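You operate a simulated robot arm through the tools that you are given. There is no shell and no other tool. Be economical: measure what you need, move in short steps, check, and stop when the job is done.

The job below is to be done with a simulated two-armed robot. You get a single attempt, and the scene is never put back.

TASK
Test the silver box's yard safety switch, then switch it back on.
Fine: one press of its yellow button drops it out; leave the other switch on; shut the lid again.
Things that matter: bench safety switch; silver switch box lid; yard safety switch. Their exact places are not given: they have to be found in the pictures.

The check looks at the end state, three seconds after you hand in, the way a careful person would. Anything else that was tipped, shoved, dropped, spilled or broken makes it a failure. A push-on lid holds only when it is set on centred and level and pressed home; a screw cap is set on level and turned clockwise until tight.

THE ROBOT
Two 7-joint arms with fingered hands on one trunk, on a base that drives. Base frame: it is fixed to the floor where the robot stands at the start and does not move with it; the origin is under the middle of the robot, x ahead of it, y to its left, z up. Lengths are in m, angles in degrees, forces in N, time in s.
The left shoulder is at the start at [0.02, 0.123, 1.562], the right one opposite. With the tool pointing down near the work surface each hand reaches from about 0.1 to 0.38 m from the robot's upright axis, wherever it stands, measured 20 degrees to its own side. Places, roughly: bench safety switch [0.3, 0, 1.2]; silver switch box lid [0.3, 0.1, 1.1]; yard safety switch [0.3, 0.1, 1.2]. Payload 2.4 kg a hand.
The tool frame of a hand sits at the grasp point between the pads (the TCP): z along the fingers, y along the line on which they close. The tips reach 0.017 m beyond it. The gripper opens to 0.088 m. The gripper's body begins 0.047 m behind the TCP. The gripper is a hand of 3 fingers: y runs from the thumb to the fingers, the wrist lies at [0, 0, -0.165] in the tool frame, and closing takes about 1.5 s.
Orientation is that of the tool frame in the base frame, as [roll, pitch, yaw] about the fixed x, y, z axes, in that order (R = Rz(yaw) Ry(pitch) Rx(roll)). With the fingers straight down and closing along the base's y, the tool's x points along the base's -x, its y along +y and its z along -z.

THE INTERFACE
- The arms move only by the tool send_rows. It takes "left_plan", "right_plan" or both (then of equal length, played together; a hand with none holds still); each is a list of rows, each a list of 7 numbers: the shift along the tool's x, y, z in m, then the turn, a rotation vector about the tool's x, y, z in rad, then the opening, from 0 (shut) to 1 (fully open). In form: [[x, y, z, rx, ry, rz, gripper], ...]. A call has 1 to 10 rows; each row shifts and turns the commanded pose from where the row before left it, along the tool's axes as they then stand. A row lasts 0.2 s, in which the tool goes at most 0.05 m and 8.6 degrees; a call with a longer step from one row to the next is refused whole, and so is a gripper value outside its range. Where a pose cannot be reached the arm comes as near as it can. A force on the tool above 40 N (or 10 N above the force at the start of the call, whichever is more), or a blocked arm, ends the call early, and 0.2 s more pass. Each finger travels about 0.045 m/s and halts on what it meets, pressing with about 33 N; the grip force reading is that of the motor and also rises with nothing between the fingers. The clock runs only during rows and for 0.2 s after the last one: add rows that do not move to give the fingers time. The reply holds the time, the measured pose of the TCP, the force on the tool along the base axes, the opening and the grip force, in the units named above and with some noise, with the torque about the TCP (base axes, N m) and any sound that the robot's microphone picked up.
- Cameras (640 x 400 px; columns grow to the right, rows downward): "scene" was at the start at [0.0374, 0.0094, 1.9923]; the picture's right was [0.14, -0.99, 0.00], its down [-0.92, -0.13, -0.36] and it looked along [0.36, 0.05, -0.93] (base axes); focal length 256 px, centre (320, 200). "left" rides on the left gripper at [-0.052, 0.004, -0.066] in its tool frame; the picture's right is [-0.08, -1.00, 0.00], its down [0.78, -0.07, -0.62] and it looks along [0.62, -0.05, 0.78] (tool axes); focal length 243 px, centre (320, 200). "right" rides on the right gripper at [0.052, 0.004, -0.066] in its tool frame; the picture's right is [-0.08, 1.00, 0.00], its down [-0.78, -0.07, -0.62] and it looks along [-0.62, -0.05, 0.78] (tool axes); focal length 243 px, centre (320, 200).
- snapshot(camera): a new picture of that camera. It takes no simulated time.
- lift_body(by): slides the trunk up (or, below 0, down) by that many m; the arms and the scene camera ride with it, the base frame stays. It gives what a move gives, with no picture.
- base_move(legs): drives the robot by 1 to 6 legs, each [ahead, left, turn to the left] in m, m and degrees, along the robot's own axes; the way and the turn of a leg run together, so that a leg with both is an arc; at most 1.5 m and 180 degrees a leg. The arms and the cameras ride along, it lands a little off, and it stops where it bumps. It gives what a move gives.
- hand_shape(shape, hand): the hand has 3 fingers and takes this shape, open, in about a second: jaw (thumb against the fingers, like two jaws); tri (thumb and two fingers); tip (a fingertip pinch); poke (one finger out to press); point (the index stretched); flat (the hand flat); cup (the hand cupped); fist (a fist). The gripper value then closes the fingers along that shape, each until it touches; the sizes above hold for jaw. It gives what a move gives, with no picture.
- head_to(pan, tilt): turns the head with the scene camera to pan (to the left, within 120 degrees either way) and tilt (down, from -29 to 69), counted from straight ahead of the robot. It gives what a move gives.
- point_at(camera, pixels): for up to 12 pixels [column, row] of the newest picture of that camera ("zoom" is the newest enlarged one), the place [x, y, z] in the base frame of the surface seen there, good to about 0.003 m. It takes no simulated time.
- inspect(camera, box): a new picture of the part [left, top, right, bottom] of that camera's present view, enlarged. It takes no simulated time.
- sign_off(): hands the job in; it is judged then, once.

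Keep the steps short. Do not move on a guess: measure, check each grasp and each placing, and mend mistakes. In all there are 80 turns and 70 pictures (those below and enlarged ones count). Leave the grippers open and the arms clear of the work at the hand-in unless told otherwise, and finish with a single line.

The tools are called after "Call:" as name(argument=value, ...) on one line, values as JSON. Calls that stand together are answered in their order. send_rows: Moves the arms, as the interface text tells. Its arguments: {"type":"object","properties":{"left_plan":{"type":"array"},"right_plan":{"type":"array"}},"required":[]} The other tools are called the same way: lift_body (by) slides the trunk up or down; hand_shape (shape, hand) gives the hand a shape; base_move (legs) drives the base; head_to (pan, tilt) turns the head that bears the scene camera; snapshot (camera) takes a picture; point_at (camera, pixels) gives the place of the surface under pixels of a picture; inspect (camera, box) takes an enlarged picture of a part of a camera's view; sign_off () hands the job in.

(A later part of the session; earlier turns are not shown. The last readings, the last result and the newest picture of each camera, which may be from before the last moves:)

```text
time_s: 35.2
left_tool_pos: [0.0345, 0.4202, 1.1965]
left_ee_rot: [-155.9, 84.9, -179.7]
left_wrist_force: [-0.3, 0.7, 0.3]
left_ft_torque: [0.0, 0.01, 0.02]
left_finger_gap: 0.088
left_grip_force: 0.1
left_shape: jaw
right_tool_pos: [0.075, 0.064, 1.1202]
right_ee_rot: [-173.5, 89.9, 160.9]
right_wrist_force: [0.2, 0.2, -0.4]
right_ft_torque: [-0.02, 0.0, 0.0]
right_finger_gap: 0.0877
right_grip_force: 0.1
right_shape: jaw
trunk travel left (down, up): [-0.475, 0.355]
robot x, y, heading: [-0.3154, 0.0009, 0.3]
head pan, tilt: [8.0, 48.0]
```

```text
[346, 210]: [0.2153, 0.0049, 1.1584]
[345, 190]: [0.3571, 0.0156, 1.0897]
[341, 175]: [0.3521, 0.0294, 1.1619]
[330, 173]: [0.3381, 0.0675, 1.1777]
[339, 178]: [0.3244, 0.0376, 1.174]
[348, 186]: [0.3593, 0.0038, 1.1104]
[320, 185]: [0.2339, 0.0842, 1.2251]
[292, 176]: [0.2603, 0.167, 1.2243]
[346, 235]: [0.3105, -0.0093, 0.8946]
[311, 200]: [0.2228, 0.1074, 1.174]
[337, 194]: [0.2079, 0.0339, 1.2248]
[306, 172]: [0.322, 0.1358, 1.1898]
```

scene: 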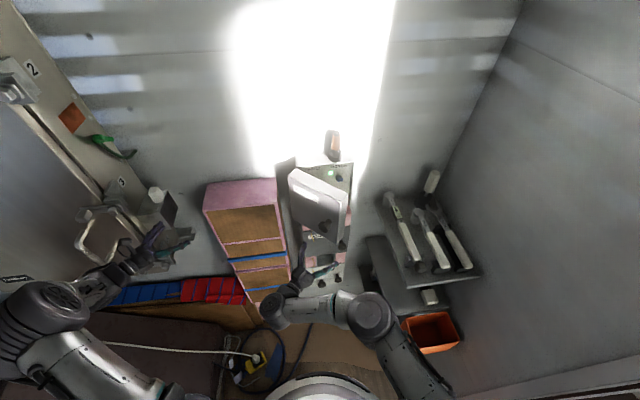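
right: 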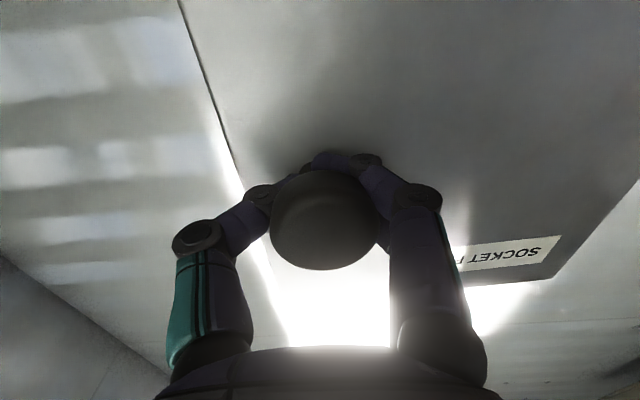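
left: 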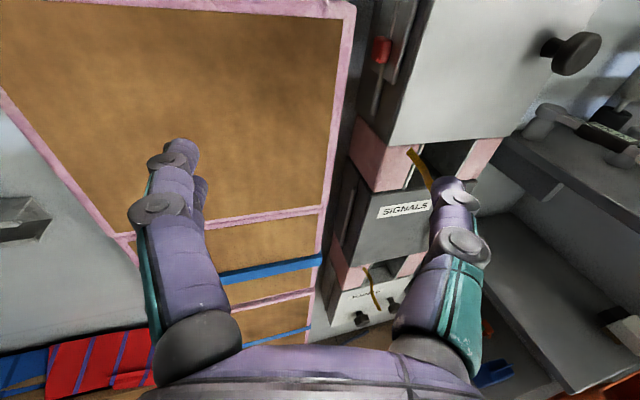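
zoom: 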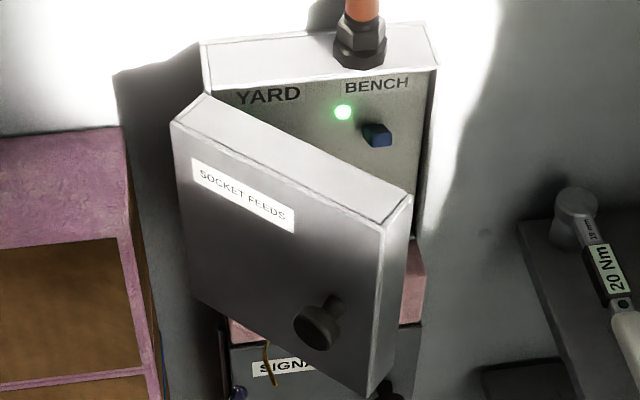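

Lid ≈45° open, inner edge tip at ≈(0.215, 0.005). I shape the right hand to "poke", turn it to head ≈30° left in place, and look.

Call:
hand_shape(hand="right", shape="poke")

Call:
send_rows(right_plan=[[0, -0.02, 0, -0.14, 0, 0, 1], [0, -0.02, 0, -0.14, 0, 0, 1], [0, -0.02, 0, -0.14, 0, 0, 1], [0, -0.02, 0, -0.14, 0, 0, 1], [0, -0.02, 0, -0.14, 0, 0, 1], [0, -0.02, 0, -0.14, 0, 0, 1], [0, -0.02, 0, -0.14, 0, 0, 1]])

Call:
snapshot(camera="right")

Call:
snapshot(camera="scene")

```text
time_s: 36.1
left_tool_pos: [0.0366, 0.4202, 1.1957]
left_ee_rot: [-155.9, 84.8, -179.8]
left_wrist_force: [0.4, -0.1, -0.3]
left_ft_torque: [-0.01, 0.02, 0.0]
left_finger_gap: 0.0878
left_grip_force: 0.0
left_shape: jaw
right_tool_pos: [0.0762, 0.0655, 1.119]
right_ee_rot: [-162.6, 90.0, 171.8]
right_wrist_force: [0.5, 0.2, -0.4]
right_ft_torque: [-0.01, 0.0, 0.0]
right_finger_gap: 0.0
right_grip_force: 0.0
right_shape: poke
trunk travel left (down, up): [-0.475, 0.355]
robot x, y, heading: [-0.3164, 0.0011, 0.5]
head pan, tilt: [8.0, 48.0]
```

```text
time_s: 37.7
left_tool_pos: [0.0369, 0.4198, 1.1971]
left_ee_rot: [-156.2, 84.8, 180.0]
left_wrist_force: [1.4, 0.1, -0.8]
left_ft_torque: [0.02, 0.0, -0.02]
left_finger_gap: 0.0876
left_grip_force: 0.0
left_shape: jaw
right_tool_pos: [0.0724, -0.0699, 1.1198]
right_ee_rot: [144.6, 89.7, 175.3]
right_wrist_force: [-0.7, 0.3, 0.7]
right_ft_torque: [-0.01, -0.03, -0.01]
right_finger_gap: 0.0
right_grip_force: 0.0
right_shape: poke
trunk travel left (down, up): [-0.475, 0.355]
robot x, y, heading: [-0.3168, -0.001, 0.6]
head pan, tilt: [8.0, 48.0]
```

```text
34 pictures are left
```

right: 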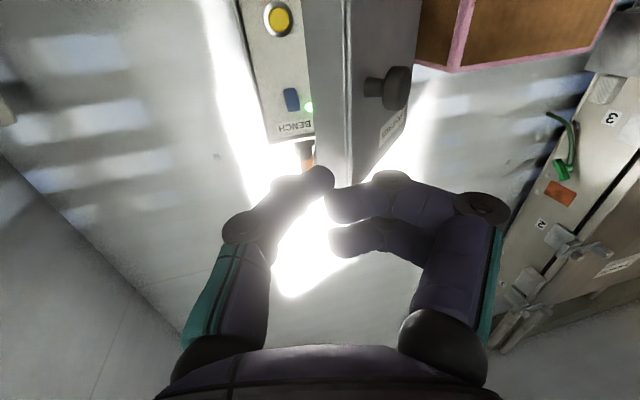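

```text
33 pictures are left
```

scene: 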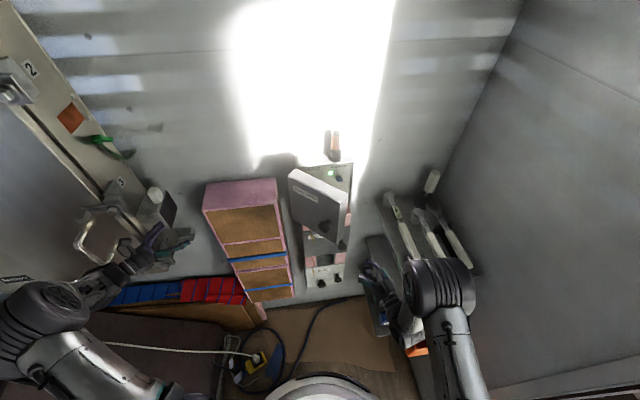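

Heading is 31° left as wanted, but "poke" curls the fingers together near the TCP. I'll try "point" to compare.

Call:
hand_shape(hand="right", shape="point")

Call:
snapshot(camera="right")

```text
time_s: 38.6
left_tool_pos: [0.0357, 0.4194, 1.1959]
left_ee_rot: [-156.1, 84.7, -179.9]
left_wrist_force: [-0.6, -0.4, 0.0]
left_ft_torque: [-0.04, 0.02, 0.01]
left_finger_gap: 0.0877
left_grip_force: 0.1
left_shape: jaw
right_tool_pos: [0.0721, -0.0687, 1.1172]
right_ee_rot: [134.4, 89.9, 165.0]
right_wrist_force: [-0.2, 0.4, -0.2]
right_ft_torque: [0.0, -0.03, 0.02]
right_finger_gap: 0.0
right_grip_force: 0.1
right_shape: point
trunk travel left (down, up): [-0.475, 0.355]
robot x, y, heading: [-0.3171, -0.0021, 0.2]
head pan, tilt: [8.0, 48.0]
```

```text
32 pictures are left
```

right: 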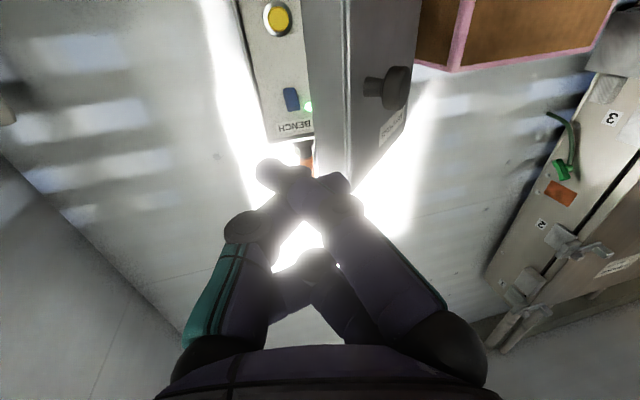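

"Jaw" closed has well-known tip geometry, so I use that. Then I move the closed tips to the right of the lid's edge, at TCP ≈(0.225, -0.05).

Call:
hand_shape(hand="right", shape="jaw")

Call:
send_rows(right_plan=[[0, -0.03, 0, 0, 0, 0, 0], [0, -0.03, 0, 0, 0, 0, 0], [0, 0, 0.03, 0, 0, 0, 0], [0, 0, 0.03, 0, 0, 0, 0], [0, 0, 0.03, 0, 0, 0, 0], [0, 0, 0.03, 0, 0, 0, 0], [0, 0, 0.02, 0, 0, 0, 0], [0, 0, 0, 0, 0, 0, 0], [0, 0, 0, 0, 0, 0, 0]])

Call:
snapshot(camera="right")

Call:
inspect(camera="scene", box=[260, 140, 420, 300])

```text
time_s: 39.5
left_tool_pos: [0.0358, 0.4207, 1.1962]
left_ee_rot: [-156.0, 84.8, -179.8]
left_wrist_force: [-0.8, -0.3, 1.5]
left_ft_torque: [0.02, 0.03, 0.0]
left_finger_gap: 0.0878
left_grip_force: 0.1
left_shape: jaw
right_tool_pos: [0.0725, -0.0691, 1.1199]
right_ee_rot: [135.5, 89.9, 166.0]
right_wrist_force: [0.2, 0.8, -1.3]
right_ft_torque: [0.02, 0.05, 0.01]
right_finger_gap: 0.0622
right_grip_force: 0.1
right_shape: jaw
trunk travel left (down, up): [-0.475, 0.355]
robot x, y, heading: [-0.3154, -0.0024, 0.3]
head pan, tilt: [8.0, 48.0]
```

```text
time_s: 41.5
left_tool_pos: [0.0354, 0.4214, 1.1955]
left_ee_rot: [-156.0, 84.8, -179.8]
left_wrist_force: [-0.7, 0.0, 0.3]
left_ft_torque: [0.0, -0.04, 0.03]
left_finger_gap: 0.0877
left_grip_force: 0.0
left_shape: jaw
right_tool_pos: [0.223, -0.0491, 1.1182]
right_ee_rot: [143.5, 89.8, 174.1]
right_wrist_force: [0.5, 1.0, 0.8]
right_ft_torque: [-0.02, 0.01, 0.0]
right_finger_gap: 0.0
right_grip_force: 33.2
right_shape: jaw
trunk travel left (down, up): [-0.475, 0.355]
robot x, y, heading: [-0.3171, -0.0018, 0.4]
head pan, tilt: [8.0, 48.0]
```

```text
31 pictures are left
```

right: 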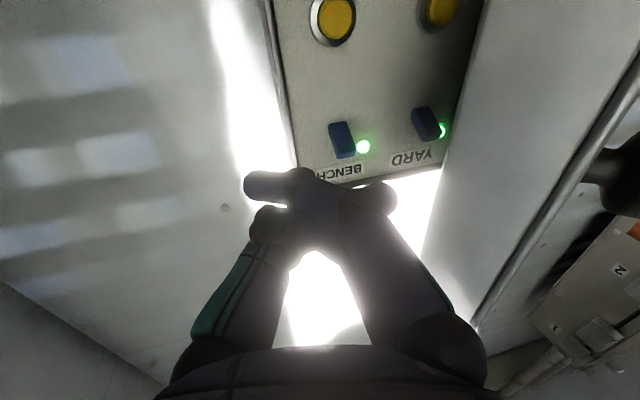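

```text
2.50 times, centred on (340, 220) of scene
```

zoom: 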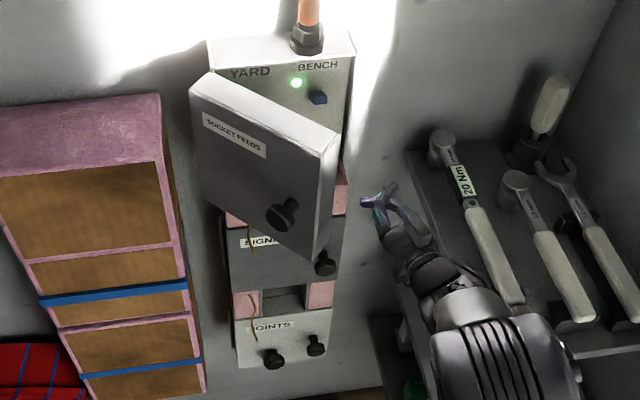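

Excellent view of the panel: yellow buttons at (333,20) BENCH and (438,10) YARD, blue levers at (342,140) and (425,122), both LEDs green. I measure them.

Call:
inspect(camera="right", box=[270, 0, 490, 200])

Call:
point_at(camera="right", pixels=[[438, 8], [336, 20], [425, 122], [342, 140], [385, 60], [300, 100], [430, 70], [443, 130], [363, 147], [428, 137], [418, 112], [460, 60]])

```text
2.00 times, centred on (380, 100) of right
```

zoom: 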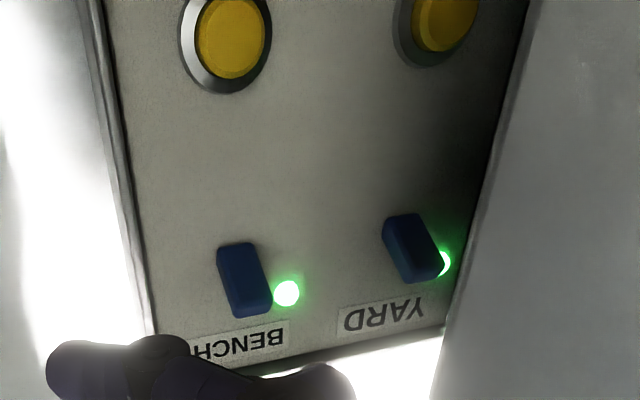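

```text
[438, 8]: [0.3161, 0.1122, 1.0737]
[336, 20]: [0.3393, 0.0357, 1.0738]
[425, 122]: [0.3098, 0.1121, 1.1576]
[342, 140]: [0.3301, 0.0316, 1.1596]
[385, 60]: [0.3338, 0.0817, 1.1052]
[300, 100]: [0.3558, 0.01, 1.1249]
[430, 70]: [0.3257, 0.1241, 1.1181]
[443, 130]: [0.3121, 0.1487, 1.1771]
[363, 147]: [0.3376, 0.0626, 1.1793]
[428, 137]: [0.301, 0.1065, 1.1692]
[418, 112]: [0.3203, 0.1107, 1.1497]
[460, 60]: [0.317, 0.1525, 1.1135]
```

Measured: panel at 0.343 along the box normal; YARD button ≈(0.316, 0.112, 1.072); YARD lever ≈(0.305, 0.110, 1.163). Now I push the lid farther open with the closed fingers, sweeping to TCP ≈(0.195, 0.12).

Call:
send_rows(right_plan=[[0, 0.02, 0.0078, 0, 0, 0, 0], [0, 0.02, 0.0078, 0, 0, 0, 0], [0, 0.02, 0.0078, 0, 0, 0, 0], [0, 0.02, 0.0078, 0, 0, 0, 0], [0, 0.02, 0.0078, 0, 0, 0, 0], [0, 0.02, 0.0078, 0, 0, 0, 0], [0, 0.02, 0.0078, 0, 0, 0, 0], [0, 0.02, 0.0078, 0, 0, 0, 0], [0, 0, 0, 0, 0, 0, 0]])

Call:
inspect(camera="scene", box=[240, 130, 400, 290])

```text
time_s: 42.4
left_tool_pos: [0.0341, 0.4134, 1.199]
left_ee_rot: [-158.7, 85.0, 177.2]
left_wrist_force: [0.5, -0.4, -0.3]
left_ft_torque: [0.03, -0.01, 0.03]
left_finger_gap: 0.0881
left_grip_force: 0.2
left_shape: jaw
right_tool_pos: [0.2083, 0.009, 1.1186]
right_ee_rot: [135.9, 89.7, 165.5]
right_wrist_force: [-23.9, -27.3, 5.5]
right_ft_torque: [0.09, 0.2, 1.25]
right_finger_gap: 0.0
right_grip_force: 32.9
right_shape: jaw
trunk travel left (down, up): [-0.475, 0.355]
robot x, y, heading: [-0.3145, -0.0017, -0.2]
head pan, tilt: [8.0, 48.0]
stopped in row 4 (right hand): the force on the tool passed its limit at 44 N (the readings are from after the stop); the commanded pose is now the measured one
```

```text
2.50 times, centred on (320, 210) of scene
```

zoom: 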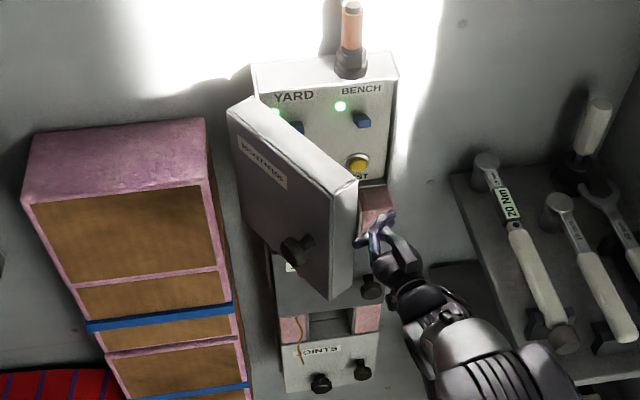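

The force pointed along the lid: I was pressing on its end face. I back right 0.035, go 0.05 deeper, then push left from behind the inner face.

Call:
send_rows(right_plan=[[0, -0.03, -0.018, 0, 0, 0, 0], [0, -0.0128, 0.0215, 0, 0, 0, 0], [0, -0.0128, 0.0215, 0, 0, 0, 0], [0, 0.017, 0.0102, 0, 0, 0, 0], [0, 0.017, 0.0102, 0, 0, 0, 0], [0, 0.017, 0.0102, 0, 0, 0, 0], [0, 0, 0, 0, 0, 0, 0]])

Call:
inspect(camera="scene", box=[240, 130, 400, 290])

```text
time_s: 44.0
left_tool_pos: [0.0368, 0.4186, 1.1969]
left_ee_rot: [-156.1, 84.8, 179.9]
left_wrist_force: [0.0, 0.4, 0.5]
left_ft_torque: [-0.02, 0.02, 0.0]
left_finger_gap: 0.088
left_grip_force: 0.0
left_shape: jaw
right_tool_pos: [0.2616, 0.0387, 1.1164]
right_ee_rot: [163.5, 89.7, -166.3]
right_wrist_force: [0.6, 0.1, -0.3]
right_ft_torque: [-0.01, 0.0, -0.01]
right_finger_gap: 0.0
right_grip_force: 32.6
right_shape: jaw
trunk travel left (down, up): [-0.475, 0.355]
robot x, y, heading: [-0.3186, -0.0007, 0.2]
head pan, tilt: [8.0, 48.0]
```

```text
2.50 times, centred on (320, 210) of scene
```

zoom: 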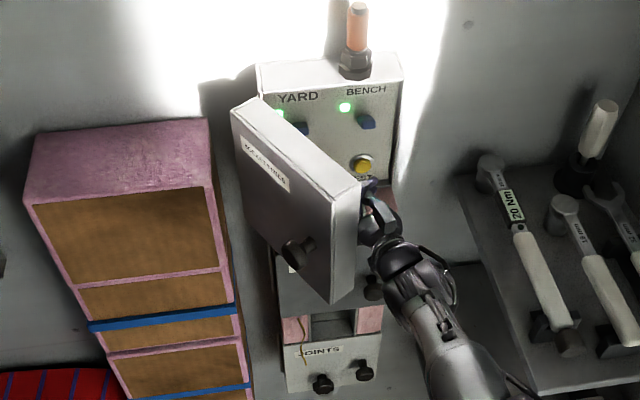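

The fingers are inside now, near the inner face. I sweep left and slightly back.

Call:
send_rows(right_plan=[[0, 0.0196, 0.0023, 0, 0, 0, 0], [0, 0.0196, 0.0023, 0, 0, 0, 0], [0, 0.0196, 0.0023, 0, 0, 0, 0], [0, 0.0196, 0.0023, 0, 0, 0, 0], [0, 0.0196, 0.0023, 0, 0, 0, 0], [0, 0, 0, 0, 0, 0, 0]])

Call:
inspect(camera="scene", box=[240, 130, 400, 290])

```text
time_s: 45.0
left_tool_pos: [0.0298, 0.4163, 1.2003]
left_ee_rot: [-157.9, 85.1, 178.1]
left_wrist_force: [-0.6, -0.6, 0.2]
left_ft_torque: [-0.01, -0.02, -0.03]
left_finger_gap: 0.088
left_grip_force: 0.0
left_shape: jaw
right_tool_pos: [0.2229, 0.1061, 1.1158]
right_ee_rot: [172.6, 89.5, -157.1]
right_wrist_force: [-32.9, -17.6, 10.6]
right_ft_torque: [-0.24, 0.76, 0.55]
right_finger_gap: 0.0
right_grip_force: 32.9
right_shape: jaw
trunk travel left (down, up): [-0.475, 0.355]
robot x, y, heading: [-0.3182, -0.0028, -0.0]
head pan, tilt: [8.0, 48.0]
stopped in row 5 (right hand): the force on the tool passed its limit at 46 N (the readings are from after the stop); the commanded pose is now the measured one
```

```text
2.50 times, centred on (320, 210) of scene
```

zoom: 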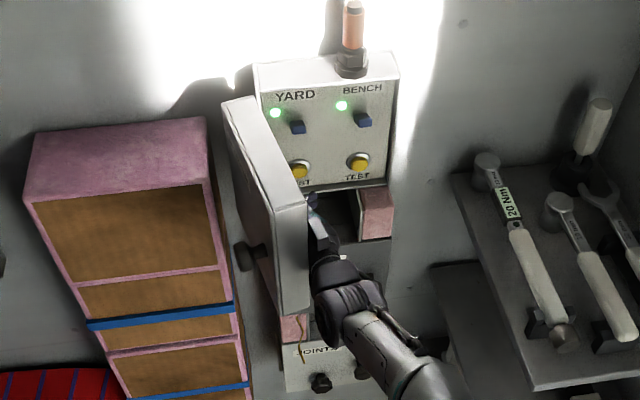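

The lid is ~80–85° open and both YARD lever and button are reachable. I back off the lid, lower, and line up with the YARD button (0.316, 0.112, 1.072) at 0.06 m distance, then look.

Call:
send_rows(right_plan=[[0, -0.0424, 0, 0, 0, 0, 0], [0.015, 0, 0, 0, 0, 0, 0], [0.015, 0, 0, 0, 0, 0, 0], [0.015, 0, 0.0, 0, 0, 0, 0], [0, 0, 0.0225, 0, 0, 0, 0], [0, 0, 0, 0, 0, 0, 0]])

Call:
snapshot(camera="right")

Call:
inspect(camera="scene", box=[270, 140, 370, 240])

```text
time_s: 46.4
left_tool_pos: [0.0359, 0.4185, 1.1967]
left_ee_rot: [-155.9, 84.8, -179.9]
left_wrist_force: [-0.5, -0.3, 0.2]
left_ft_torque: [0.01, 0.0, 0.02]
left_finger_gap: 0.0878
left_grip_force: 0.1
left_shape: jaw
right_tool_pos: [0.2432, 0.0738, 1.0982]
right_ee_rot: [175.7, 89.1, -154.0]
right_wrist_force: [0.6, -0.2, -0.7]
right_ft_torque: [0.04, 0.0, 0.01]
right_finger_gap: 0.0002
right_grip_force: 32.7
right_shape: jaw
right hand out of reach, approached as far as the arm can: row 1, 2, 3, 4, 5
trunk travel left (down, up): [-0.475, 0.355]
robot x, y, heading: [-0.3144, 0.0004, -0.1]
head pan, tilt: [8.0, 48.0]
```

```text
25 pictures are left
```

right: 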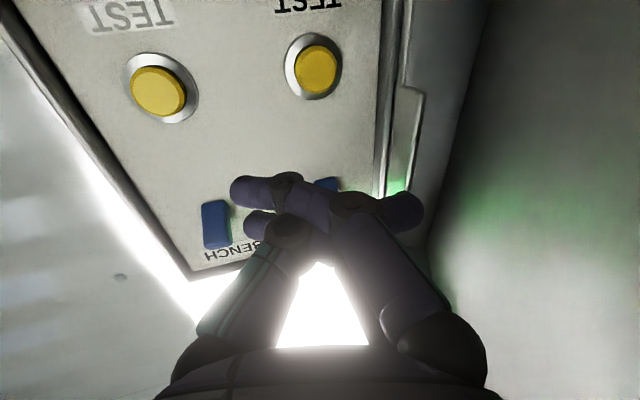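

```text
4.00 times, centred on (320, 190) of scene
```

zoom: 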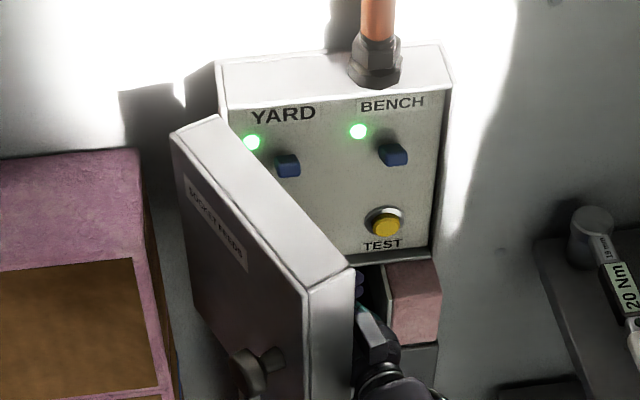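

The arm is short on reach here and the closed "jaw" tips are wide and crossed. I retract both hands, drive ahead 0.12, and try the "tip" shape for a narrower end.

Call:
send_rows(right_plan=[[0, 0, -0.035, 0, 0, 0, 0.2], [0, 0, -0.035, 0, 0, 0, 0.2], [0, 0, -0.035, 0, 0, 0, 0.2], [0, 0, -0.035, 0, 0, 0, 0.2]], left_plan=[[0, 0, -0.03, 0, 0, 0, 1], [0, 0, -0.03, 0, 0, 0, 1], [0, 0, 0, 0, 0, 0, 1], [0, 0, 0, 0, 0, 0, 1]])

Call:
base_move(legs=[[0.12, 0, 0]])

Call:
hand_shape(hand="right", shape="poke")

Call:
send_rows(right_plan=[[0, 0, 0, 0, 0, 0, 0], [0, 0, 0, 0, 0, 0, 0], [0, 0, 0, 0, 0, 0, 0], [0, 0, 0, 0, 0, 0, 0], [0, 0, 0, 0, 0, 0, 0]])

Call:
snapshot(camera="right")

```text
time_s: 47.4
left_tool_pos: [-0.0187, 0.4424, 1.201]
left_ee_rot: [-155.9, 84.8, -179.9]
left_wrist_force: [-0.5, 0.0, 0.1]
left_ft_torque: [-0.02, -0.01, -0.02]
left_finger_gap: 0.088
left_grip_force: 0.1
left_shape: jaw
right_tool_pos: [0.1197, 0.0021, 1.1027]
right_ee_rot: [178.9, 89.3, -150.7]
right_wrist_force: [0.2, 0.5, 0.4]
right_ft_torque: [0.0, -0.02, 0.01]
right_finger_gap: 0.0173
right_grip_force: 0.1
right_shape: jaw
trunk travel left (down, up): [-0.475, 0.355]
robot x, y, heading: [-0.3171, -0.0019, 0.5]
head pan, tilt: [8.0, 48.0]
```

```text
time_s: 48.7
left_tool_pos: [0.1015, 0.4432, 1.2011]
left_ee_rot: [-156.1, 84.7, -179.9]
left_wrist_force: [-0.4, -1.0, -0.8]
left_ft_torque: [0.0, 0.01, 0.01]
left_finger_gap: 0.0883
left_grip_force: 0.1
left_shape: jaw
right_tool_pos: [0.2418, 0.0035, 1.1002]
right_ee_rot: [173.7, 89.1, -155.8]
right_wrist_force: [0.6, -0.1, -0.1]
right_ft_torque: [0.02, 0.0, -0.02]
right_finger_gap: 0.0175
right_grip_force: 0.1
right_shape: jaw
trunk travel left (down, up): [-0.475, 0.355]
robot x, y, heading: [-0.1972, -0.0048, -0.2]
head pan, tilt: [8.0, 48.0]
```

```text
time_s: 49.6
left_tool_pos: [0.1005, 0.4431, 1.2004]
left_ee_rot: [-156.0, 84.8, -179.9]
left_wrist_force: [-0.2, -0.1, 0.3]
left_ft_torque: [0.02, 0.01, -0.01]
left_finger_gap: 0.0877
left_grip_force: 0.1
left_shape: jaw
right_tool_pos: [0.2403, 0.0045, 1.1003]
right_ee_rot: [175.7, 89.1, -153.8]
right_wrist_force: [-0.3, 0.1, 0.1]
right_ft_torque: [-0.02, -0.01, -0.02]
right_finger_gap: 0.0
right_grip_force: 0.0
right_shape: poke
trunk travel left (down, up): [-0.475, 0.355]
robot x, y, heading: [-0.1966, -0.0016, -0.1]
head pan, tilt: [8.0, 48.0]
```

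```text
time_s: 50.8
left_tool_pos: [0.1009, 0.4424, 1.2012]
left_ee_rot: [-155.9, 84.8, 180.0]
left_wrist_force: [-0.2, 0.0, -0.4]
left_ft_torque: [0.03, 0.0, -0.01]
left_finger_gap: 0.0882
left_grip_force: 0.0
left_shape: jaw
right_tool_pos: [0.2398, 0.0033, 1.1011]
right_ee_rot: [175.7, 89.2, -153.8]
right_wrist_force: [1.0, -0.5, -0.3]
right_ft_torque: [0.0, 0.03, -0.02]
right_finger_gap: 0.0002
right_grip_force: 0.2
right_shape: poke
trunk travel left (down, up): [-0.475, 0.355]
robot x, y, heading: [-0.1968, -0.0019, 0.1]
head pan, tilt: [8.0, 48.0]
```

```text
23 pictures are left
```

right: 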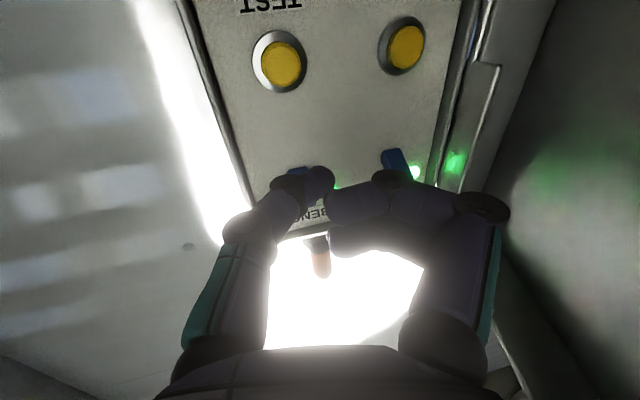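

"Poke" closed: I measure the finger surfaces to see which is foremost, along with the buttons and YARD lever in this view.

Call:
point_at(camera="right", pixels=[[320, 175], [320, 190], [295, 185], [390, 178], [350, 200], [485, 205], [405, 45], [282, 65], [395, 160], [395, 70], [415, 30], [440, 155]])

```text
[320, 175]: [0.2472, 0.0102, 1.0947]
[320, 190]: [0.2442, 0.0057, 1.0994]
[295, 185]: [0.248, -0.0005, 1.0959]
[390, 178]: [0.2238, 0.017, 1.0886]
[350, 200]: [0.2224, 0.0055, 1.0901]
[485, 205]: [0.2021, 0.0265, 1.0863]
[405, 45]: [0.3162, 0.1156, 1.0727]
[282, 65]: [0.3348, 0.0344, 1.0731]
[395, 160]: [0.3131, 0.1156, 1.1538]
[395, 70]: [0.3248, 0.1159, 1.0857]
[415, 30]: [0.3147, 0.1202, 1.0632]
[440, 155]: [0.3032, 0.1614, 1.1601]
```

The thumb tip is clearly foremost (≈0.02 ahead of the rest), so "poke" works: contact ≈ TCP +0.013 along the hand axis. I go down 0.028, ahead 0.04, left 0.065, ahead 0.04 to end 0.03 in front of the YARD button.

Call:
send_rows(right_plan=[[0.0285, 0, 0, 0, 0, 0, 0], [0, 0, 0.04, 0, 0, 0, 0], [0, 0.033, 0, 0, 0, 0, 0], [0, 0.032, 0, 0, 0, 0, 0], [0, 0, 0.04, 0, 0, 0, 0], [0, 0, 0, 0, 0, 0, 0]])

Call:
snapshot(camera="right")

Call:
inspect(camera="scene", box=[270, 140, 400, 270])

```text
time_s: 52.2
left_tool_pos: [0.1015, 0.4429, 1.2008]
left_ee_rot: [-156.0, 84.8, -179.9]
left_wrist_force: [1.0, 0.5, -0.7]
left_ft_torque: [0.01, 0.01, 0.02]
left_finger_gap: 0.0878
left_grip_force: 0.0
left_shape: jaw
right_tool_pos: [0.276, 0.101, 1.0724]
right_ee_rot: [176.5, 89.2, -153.0]
right_wrist_force: [0.1, 0.0, 0.2]
right_ft_torque: [-0.01, 0.01, -0.01]
right_finger_gap: 0.0
right_grip_force: 0.0
right_shape: poke
trunk travel left (down, up): [-0.475, 0.355]
robot x, y, heading: [-0.1954, -0.0013, 0.0]
head pan, tilt: [8.0, 48.0]
```

```text
22 pictures are left
```

right: 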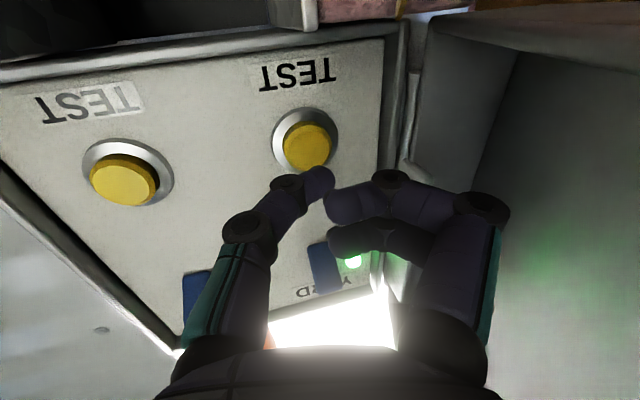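

```text
3.08 times, centred on (335, 205) of scene
```

zoom: 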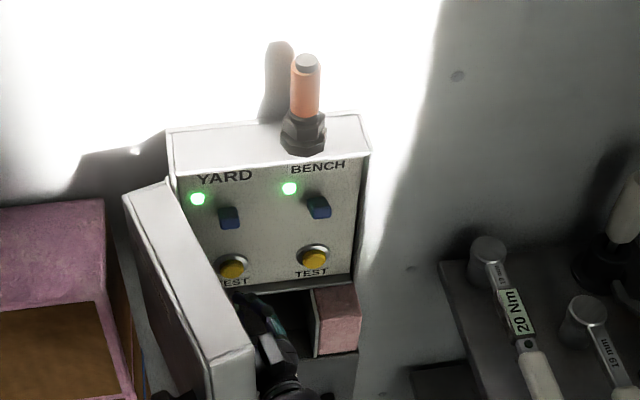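

Lined up. I advance 0.028 along the box normal in small steps and watch force, sound and light.

Call:
send_rows(right_plan=[[0, -0.003, 0.012, 0, 0, 0, 0], [0, -0.002, 0.007, 0, 0, 0, 0], [0, -0.001, 0.004, 0, 0, 0, 0], [0, -0.001, 0.003, 0, 0, 0, 0]])

Call:
inspect(camera="scene", box=[290, 170, 370, 240])

```text
time_s: 53.2
left_tool_pos: [0.1007, 0.4425, 1.2015]
left_ee_rot: [-156.0, 84.8, 180.0]
left_wrist_force: [-0.3, 0.1, -0.2]
left_ft_torque: [-0.02, 0.06, -0.02]
left_finger_gap: 0.0877
left_grip_force: 0.0
left_shape: jaw
right_tool_pos: [0.3026, 0.1059, 1.071]
right_ee_rot: [176.2, 89.2, -153.3]
right_wrist_force: [-3.6, -2.1, 0.3]
right_ft_torque: [0.02, 0.01, -0.02]
right_finger_gap: 0.0
right_grip_force: 0.0
right_shape: poke
trunk travel left (down, up): [-0.475, 0.355]
robot x, y, heading: [-0.1966, -0.0032, -0.1]
head pan, tilt: [8.0, 48.0]
heard: click
```

```text
5.71 times, centred on (330, 205) of scene
```

zoom: 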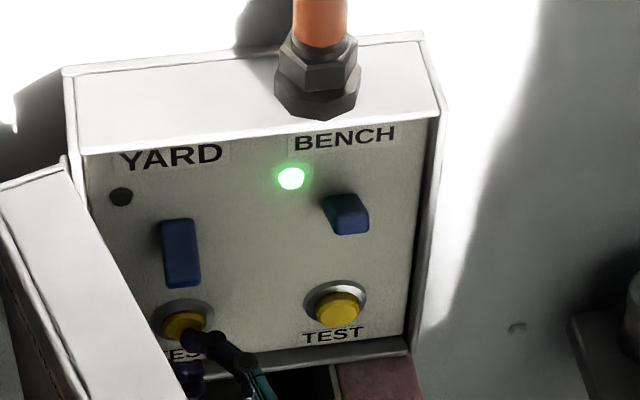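

Click heard; YARD light is off and its lever dropped, BENCH stays green. I retract 0.04 and look at the lever.

Call:
send_rows(right_plan=[[0, 0.004, -0.02, 0, 0, 0, 0], [0, 0.004, -0.02, 0, 0, 0, 0], [0, 0, 0, 0, 0, 0, 0]])

Call:
snapshot(camera="right")

Call:
inspect(camera="scene", box=[290, 170, 370, 240])

Call:
point_at(camera="zoom", pixels=[[180, 225], [180, 250], [180, 275], [345, 200], [350, 225], [182, 290], [120, 197], [215, 250]])

```text
time_s: 54.0
left_tool_pos: [0.1016, 0.4444, 1.2009]
left_ee_rot: [-156.0, 84.8, -180.0]
left_wrist_force: [-0.4, 0.9, -0.3]
left_ft_torque: [0.0, 0.02, 0.02]
left_finger_gap: 0.0876
left_grip_force: 0.1
left_shape: jaw
right_tool_pos: [0.2636, 0.0943, 1.0722]
right_ee_rot: [176.2, 89.3, -153.3]
right_wrist_force: [0.1, 0.7, 0.3]
right_ft_torque: [0.0, 0.0, 0.0]
right_finger_gap: 0.0001
right_grip_force: 0.1
right_shape: poke
trunk travel left (down, up): [-0.475, 0.355]
robot x, y, heading: [-0.1972, -0.0023, 0.0]
head pan, tilt: [8.0, 48.0]
```

```text
19 pictures are left
```

right: 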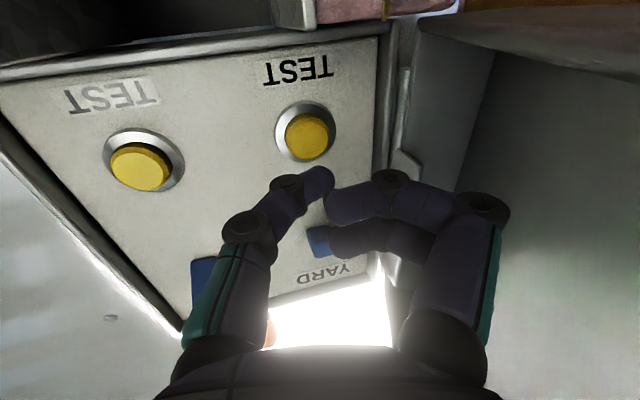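

```text
5.71 times, centred on (330, 205) of scene
```

zoom: 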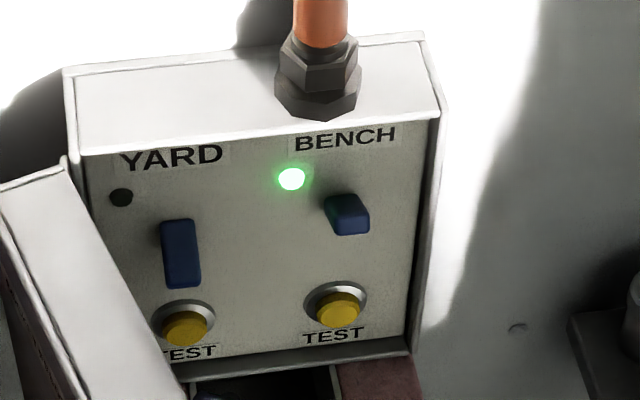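

```text
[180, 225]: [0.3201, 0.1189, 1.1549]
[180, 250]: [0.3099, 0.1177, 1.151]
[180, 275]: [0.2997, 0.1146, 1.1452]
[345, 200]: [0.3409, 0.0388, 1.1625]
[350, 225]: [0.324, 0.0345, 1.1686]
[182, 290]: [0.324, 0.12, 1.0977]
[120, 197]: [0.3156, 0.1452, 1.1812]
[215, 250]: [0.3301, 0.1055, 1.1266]
```

Lever tip now at ≈(0.300, 0.115, z≈1.138), pointing slightly down. I raise the poke finger to z≈1.105 (between button and lever), then advance 0.033 to get beneath the lever; then look.

Call:
send_rows(right_plan=[[-0.033, 0, 0, 0, 0, 0, 0], [0, 0, 0, 0, 0, 0, 0], [0, -0.001, 0.017, 0, 0, 0, 0], [0, -0.001, 0.016, 0, 0, 0, 0], [0, 0, 0, 0, 0, 0, 0]])

Call:
inspect(camera="scene", box=[290, 170, 370, 240])

Call:
snapshot(camera="right")

```text
time_s: 55.2
left_tool_pos: [0.1012, 0.4449, 1.202]
left_ee_rot: [-155.9, 84.8, -179.9]
left_wrist_force: [0.2, -0.6, 0.7]
left_ft_torque: [-0.02, 0.01, -0.02]
left_finger_gap: 0.0879
left_grip_force: 0.0
left_shape: jaw
right_tool_pos: [0.294, 0.109, 1.1035]
right_ee_rot: [176.8, 89.1, -152.8]
right_wrist_force: [1.2, -0.5, -0.8]
right_ft_torque: [-0.02, 0.03, 0.0]
right_finger_gap: 0.0
right_grip_force: 0.1
right_shape: poke
trunk travel left (down, up): [-0.475, 0.355]
robot x, y, heading: [-0.1926, -0.0004, -0.0]
head pan, tilt: [8.0, 48.0]
```

```text
5.71 times, centred on (330, 205) of scene
```

zoom: 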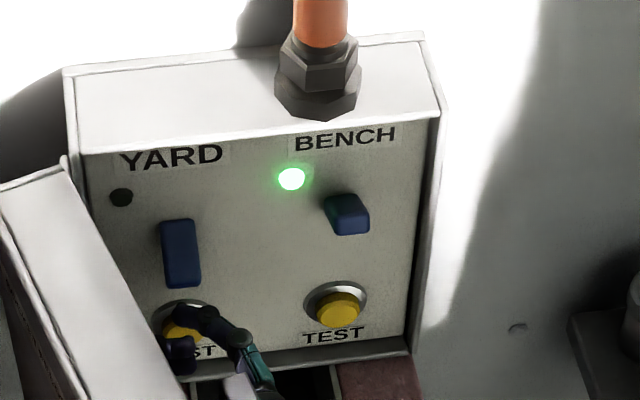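

```text
16 pictures are left
```

right: 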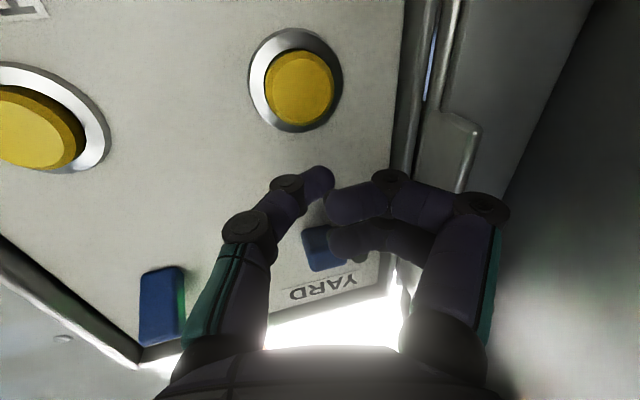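

The fingertip is beneath the lever (same lateral line, 0.013 off the panel). I raise in small steps.

Call:
send_rows(right_plan=[[-0.01, 0, 0, 0, 0, 0, 0], [-0.008, 0, 0, 0, 0, 0, 0], [-0.008, 0, 0, 0, 0, 0, 0], [-0.008, 0, 0, 0, 0, 0, 0], [-0.006, 0, 0, 0, 0, 0, 0]])

Call:
inspect(camera="scene", box=[290, 170, 370, 240])

```text
time_s: 56.4
left_tool_pos: [0.101, 0.443, 1.2014]
left_ee_rot: [-156.1, 84.8, 179.9]
left_wrist_force: [-0.4, -0.6, 0.2]
left_ft_torque: [-0.02, -0.01, -0.01]
left_finger_gap: 0.0879
left_grip_force: 0.0
left_shape: jaw
right_tool_pos: [0.2929, 0.1094, 1.1433]
right_ee_rot: [173.7, 89.2, -155.8]
right_wrist_force: [-1.9, -1.5, -2.0]
right_ft_torque: [0.0, 0.02, -0.02]
right_finger_gap: 0.0002
right_grip_force: 0.0
right_shape: poke
trunk travel left (down, up): [-0.475, 0.355]
robot x, y, heading: [-0.1955, -0.0041, 0.2]
head pan, tilt: [8.0, 48.0]
```

```text
5.71 times, centred on (330, 205) of scene
```

zoom: 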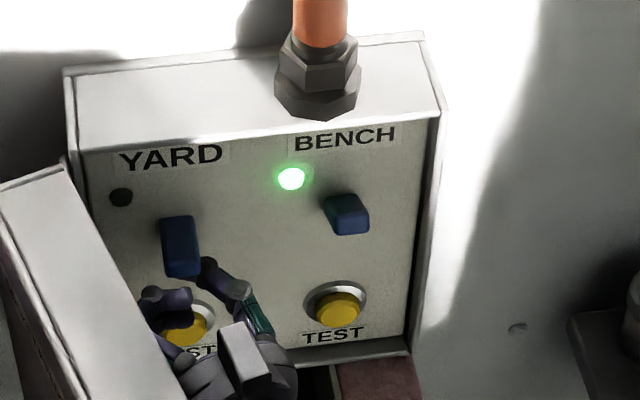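

The lever is partly lifted with small force (2 N). I continue upward 0.02.

Call:
send_rows(right_plan=[[-0.006, 0, 0, 0, 0, 0, 0], [-0.006, 0, 0, 0, 0, 0, 0], [-0.005, 0, 0, 0, 0, 0, 0], [-0.004, 0, 0, 0, 0, 0, 0]])

Call:
inspect(camera="scene", box=[290, 170, 370, 240])

```text
time_s: 57.2
left_tool_pos: [0.1002, 0.4439, 1.2019]
left_ee_rot: [-155.8, 84.8, -179.8]
left_wrist_force: [-0.5, 0.0, -0.1]
left_ft_torque: [-0.02, 0.01, 0.02]
left_finger_gap: 0.088
left_grip_force: 0.1
left_shape: jaw
right_tool_pos: [0.2911, 0.109, 1.1539]
right_ee_rot: [175.3, 87.7, -154.1]
right_wrist_force: [-2.0, -1.6, -5.7]
right_ft_torque: [-0.04, 0.12, 0.01]
right_finger_gap: 0.0
right_grip_force: 0.1
right_shape: poke
trunk travel left (down, up): [-0.475, 0.355]
robot x, y, heading: [-0.1924, 0.0007, 0.2]
head pan, tilt: [8.0, 48.0]
stopped in row 4 (right hand): the force on the tool passed its limit at 44 N (the readings are from after the stop); the commanded pose is now the measured one
```

```text
5.71 times, centred on (330, 205) of scene
```

zoom: 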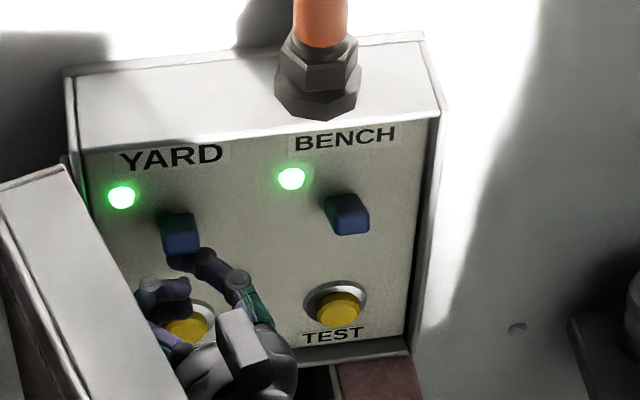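

YARD light is green again, lever up. I lower slightly to unload, retract, and swing the right hand clear to the right.

Call:
send_rows(right_plan=[[0.012, 0, 0, 0, 0, 0, 0], [0.004, -0.004, -0.02, 0, 0, 0, 0], [0, 0, -0.03, 0, 0, 0, 0], [0, 0, -0.04, 0, 0, 0, 0], [0, -0.03, -0.03, 0, 0, 0, 0], [0, -0.035, -0.02, 0, 0, 0, 0], [0, -0.035, -0.02, 0, 0, 0, 0], [0, -0.035, -0.02, 0, 0, 0, 0]])

Call:
snapshot(camera="scene")

Call:
point_at(camera="scene", pixels=[[340, 215], [326, 228], [316, 222], [300, 195], [315, 190], [240, 205], [270, 205]])

```text
time_s: 59.0
left_tool_pos: [0.1012, 0.443, 1.2016]
left_ee_rot: [-156.2, 84.8, 179.8]
left_wrist_force: [-0.4, -0.1, -0.5]
left_ft_torque: [0.02, -0.01, -0.03]
left_finger_gap: 0.0881
left_grip_force: 0.0
left_shape: jaw
right_tool_pos: [0.2079, -0.1024, 1.145]
right_ee_rot: [172.8, 88.1, -156.6]
right_wrist_force: [0.4, 0.1, -0.1]
right_ft_torque: [-0.03, 0.02, 0.0]
right_finger_gap: 0.0
right_grip_force: 0.0
right_shape: poke
trunk travel left (down, up): [-0.475, 0.355]
robot x, y, heading: [-0.1996, -0.0004, 0.1]
head pan, tilt: [8.0, 48.0]
```

```text
13 pictures are left
```

scene: 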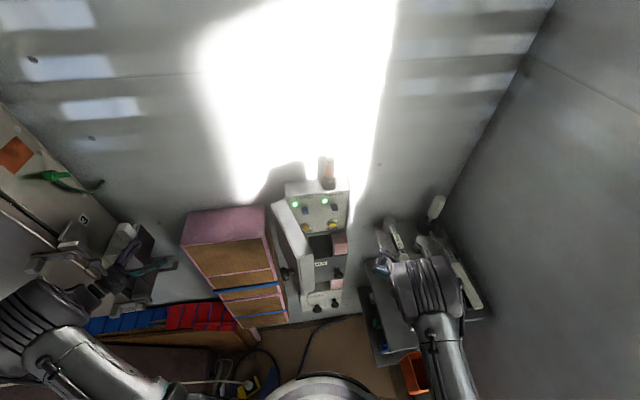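

```text
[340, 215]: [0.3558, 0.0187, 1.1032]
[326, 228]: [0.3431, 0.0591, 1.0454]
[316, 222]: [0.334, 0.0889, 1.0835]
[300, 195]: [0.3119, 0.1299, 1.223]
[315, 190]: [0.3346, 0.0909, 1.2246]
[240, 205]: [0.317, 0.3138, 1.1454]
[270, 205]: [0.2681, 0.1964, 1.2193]
```

The lid stands ~85–90° open. I zoom to measure it for closing with the left hand from outside.

Call:
inspect(camera="scene", box=[220, 180, 360, 300])

Call:
point_at(camera="zoom", pixels=[[235, 110], [300, 105], [330, 230], [400, 240], [360, 235], [250, 130], [290, 200], [345, 300], [310, 420], [215, 130], [218, 200], [60, 130]])

Call:
hand_shape(hand="left", shape="fist")

```text
3.33 times, centred on (290, 240) of scene
```

zoom: 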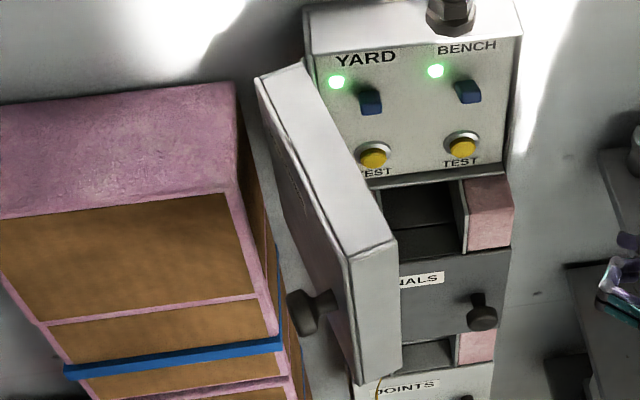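

```text
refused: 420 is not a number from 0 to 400
```

```text
time_s: 60.0
left_tool_pos: [0.1015, 0.4432, 1.2013]
left_ee_rot: [-156.0, 84.8, -179.9]
left_wrist_force: [0.3, -0.3, 0.1]
left_ft_torque: [0.0, -0.02, -0.02]
left_finger_gap: 0.0
left_grip_force: 0.1
left_shape: fist
right_tool_pos: [0.2085, -0.1015, 1.1443]
right_ee_rot: [175.0, 88.0, -154.6]
right_wrist_force: [0.3, 0.8, 0.8]
right_ft_torque: [0.05, 0.0, -0.04]
right_finger_gap: 0.0
right_grip_force: 0.0
right_shape: poke
trunk travel left (down, up): [-0.475, 0.355]
robot x, y, heading: [-0.1971, -0.0038, 0.2]
head pan, tilt: [8.0, 48.0]
```

Call:
point_at(camera="zoom", pixels=[[265, 85], [305, 75], [350, 255], [392, 242], [370, 300], [290, 170], [330, 250], [310, 310], [220, 100], [235, 190], [100, 210], [355, 375]])

Call:
snapshot(camera="left")

```text
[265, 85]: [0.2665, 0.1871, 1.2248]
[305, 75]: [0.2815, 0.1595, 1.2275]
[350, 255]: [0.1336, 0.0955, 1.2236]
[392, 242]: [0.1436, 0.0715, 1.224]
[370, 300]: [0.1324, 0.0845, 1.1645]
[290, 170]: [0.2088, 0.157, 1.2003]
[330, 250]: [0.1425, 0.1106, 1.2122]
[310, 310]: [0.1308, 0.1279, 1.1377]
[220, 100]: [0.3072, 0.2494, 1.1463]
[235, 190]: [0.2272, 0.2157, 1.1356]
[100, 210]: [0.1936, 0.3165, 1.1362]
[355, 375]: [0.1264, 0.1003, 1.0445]
```

```text
11 pictures are left
```

left: 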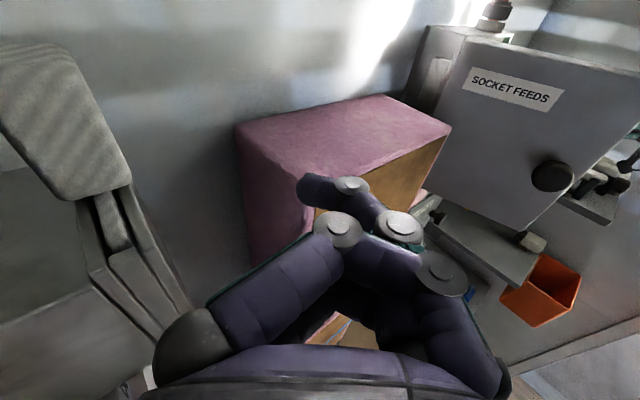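

Lid outer face runs from hinge (0.267, 0.187) to tip (0.134, 0.096); crate top is z 1.146. With the left fist at z≈1.20, I move to (0.07, 0.165) in front of the lid's outer face and turn to heading 0.

Call:
send_rows(left_plan=[[-0.001, -0.0381, 0.0121, 0, 0, 0, 1], [-0.001, -0.0381, 0.0121, 0, 0, 0, 1], [-0.001, -0.0381, 0.0121, 0, 0, 0, 1], [-0.001, -0.0381, 0.0121, 0, 0, 0, 1], [-0.001, -0.0381, 0.0121, 0, 0, 0, 1], [-0.001, -0.0381, 0.0121, 0, 0, 0, 1], [-0.001, -0.0381, 0.0121, 0, 0, 0, 1], [0, 0, 0, -0.14, 0, 0, 1], [0, 0, 0, -0.14, 0, 0, 1], [0, 0, 0, -0.14, 0, 0, 1]])

Call:
snapshot(camera="scene")

```text
time_s: 62.1
left_tool_pos: [0.1603, 0.2329, 1.176]
left_ee_rot: [179.9, 84.9, -179.9]
left_wrist_force: [-0.2, 0.3, -0.1]
left_ft_torque: [0.0, 0.0, 0.01]
left_finger_gap: 0.0
left_grip_force: 0.1
left_shape: fist
left hand out of reach, approached as far as the arm can: row 5, 6, 7, 8, 9, 10
right_tool_pos: [0.2087, -0.1024, 1.144]
right_ee_rot: [174.4, 88.0, -155.1]
right_wrist_force: [-0.4, 0.8, 0.2]
right_ft_torque: [-0.01, -0.01, 0.0]
right_finger_gap: 0.0003
right_grip_force: 0.2
right_shape: poke
trunk travel left (down, up): [-0.475, 0.355]
robot x, y, heading: [-0.1944, -0.0044, -0.1]
head pan, tilt: [8.0, 48.0]
```

```text
10 pictures are left
```

scene: 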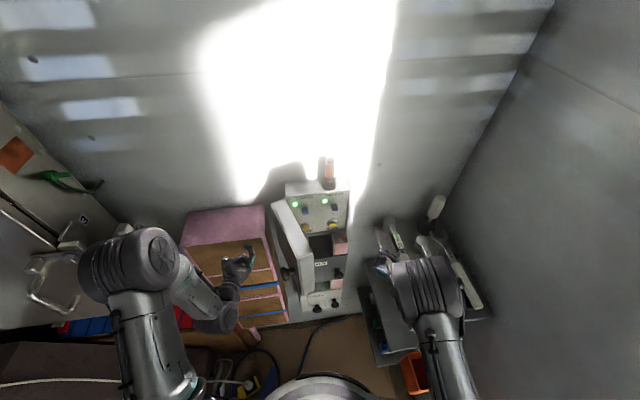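

The left arm ended at (0.16, 0.233, 1.176), heading 0, just left of the lid. I raise 0.025 (clear of the knob and crate) and sweep right, then right-and-forward, to swing the lid.

Call:
send_rows(left_plan=[[-0.025, 0, 0, 0, 0, 0, 1], [0, -0.025, 0, 0, 0, 0, 1], [0, -0.025, 0, 0, 0, 0, 1], [0, -0.025, 0, 0, 0, 0, 1], [0, -0.025, 0.005, 0, 0, 0, 1], [0, -0.02, 0.01, 0, 0, 0, 1], [0, -0.02, 0.01, 0, 0, 0, 1], [0, 0, 0, 0, 0, 0, 1]])

Call:
snapshot(camera="scene")

```text
time_s: 64.0
left_tool_pos: [0.1984, 0.0943, 1.1959]
left_ee_rot: [179.8, 84.9, 179.9]
left_wrist_force: [-0.6, 0.5, 0.2]
left_ft_torque: [0.0, 0.01, 0.02]
left_finger_gap: 0.0
left_grip_force: 0.1
left_shape: fist
left hand out of reach, approached as far as the arm can: row 1, 2
right_tool_pos: [0.2087, -0.1015, 1.1428]
right_ee_rot: [175.1, 88.0, -154.5]
right_wrist_force: [0.2, 0.6, 0.3]
right_ft_torque: [-0.01, -0.03, 0.01]
right_finger_gap: 0.0
right_grip_force: 0.0
right_shape: poke
trunk travel left (down, up): [-0.475, 0.355]
robot x, y, heading: [-0.2, -0.0011, 0.1]
head pan, tilt: [8.0, 48.0]
```

```text
9 pictures are left
```

scene: 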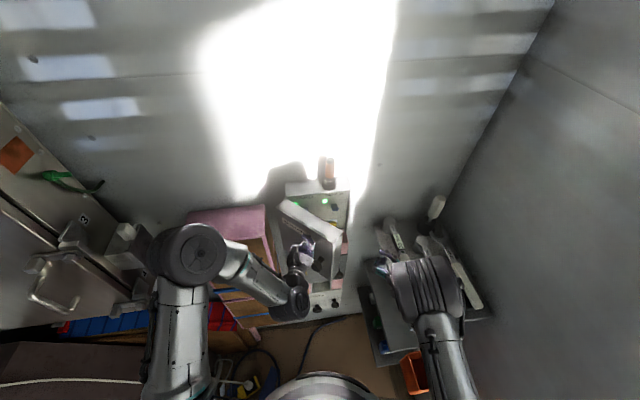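

The lid is about half closed. I keep pushing forward and right.

Call:
send_rows(left_plan=[[0, -0.012, 0.013, 0, 0, 0, 1], [0, -0.012, 0.013, -0.05, 0, 0, 1], [0, -0.01, 0.013, -0.05, 0, 0, 1], [0, -0.006, 0.013, -0.05, 0, 0, 1], [0, 0, 0, 0, 0, 0, 1]])

Call:
inspect(camera="scene", box=[250, 150, 400, 290])

```text
time_s: 65.2
left_tool_pos: [0.2509, 0.0567, 1.1916]
left_ee_rot: [171.4, 84.8, -180.0]
left_wrist_force: [-1.0, -0.2, 1.1]
left_ft_torque: [0.01, 0.03, -0.02]
left_finger_gap: 0.0
left_grip_force: 0.0
left_shape: fist
right_tool_pos: [0.2076, -0.1026, 1.1441]
right_ee_rot: [174.9, 88.0, -154.6]
right_wrist_force: [0.3, -0.1, 0.3]
right_ft_torque: [0.0, 0.03, 0.0]
right_finger_gap: 0.0
right_grip_force: 0.1
right_shape: poke
trunk travel left (down, up): [-0.475, 0.355]
robot x, y, heading: [-0.1949, -0.0006, -0.1]
head pan, tilt: [8.0, 48.0]
```

```text
2.86 times, centred on (325, 220) of scene
```

zoom: 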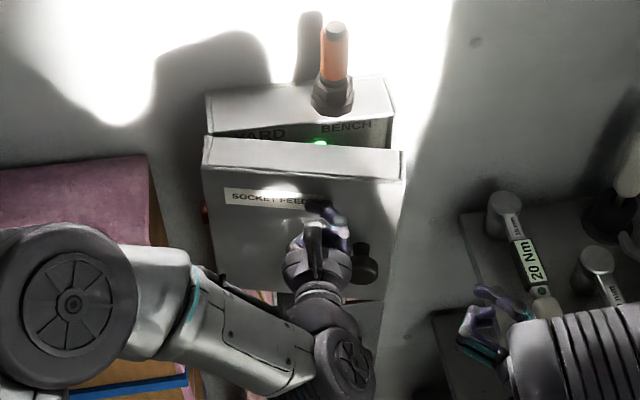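

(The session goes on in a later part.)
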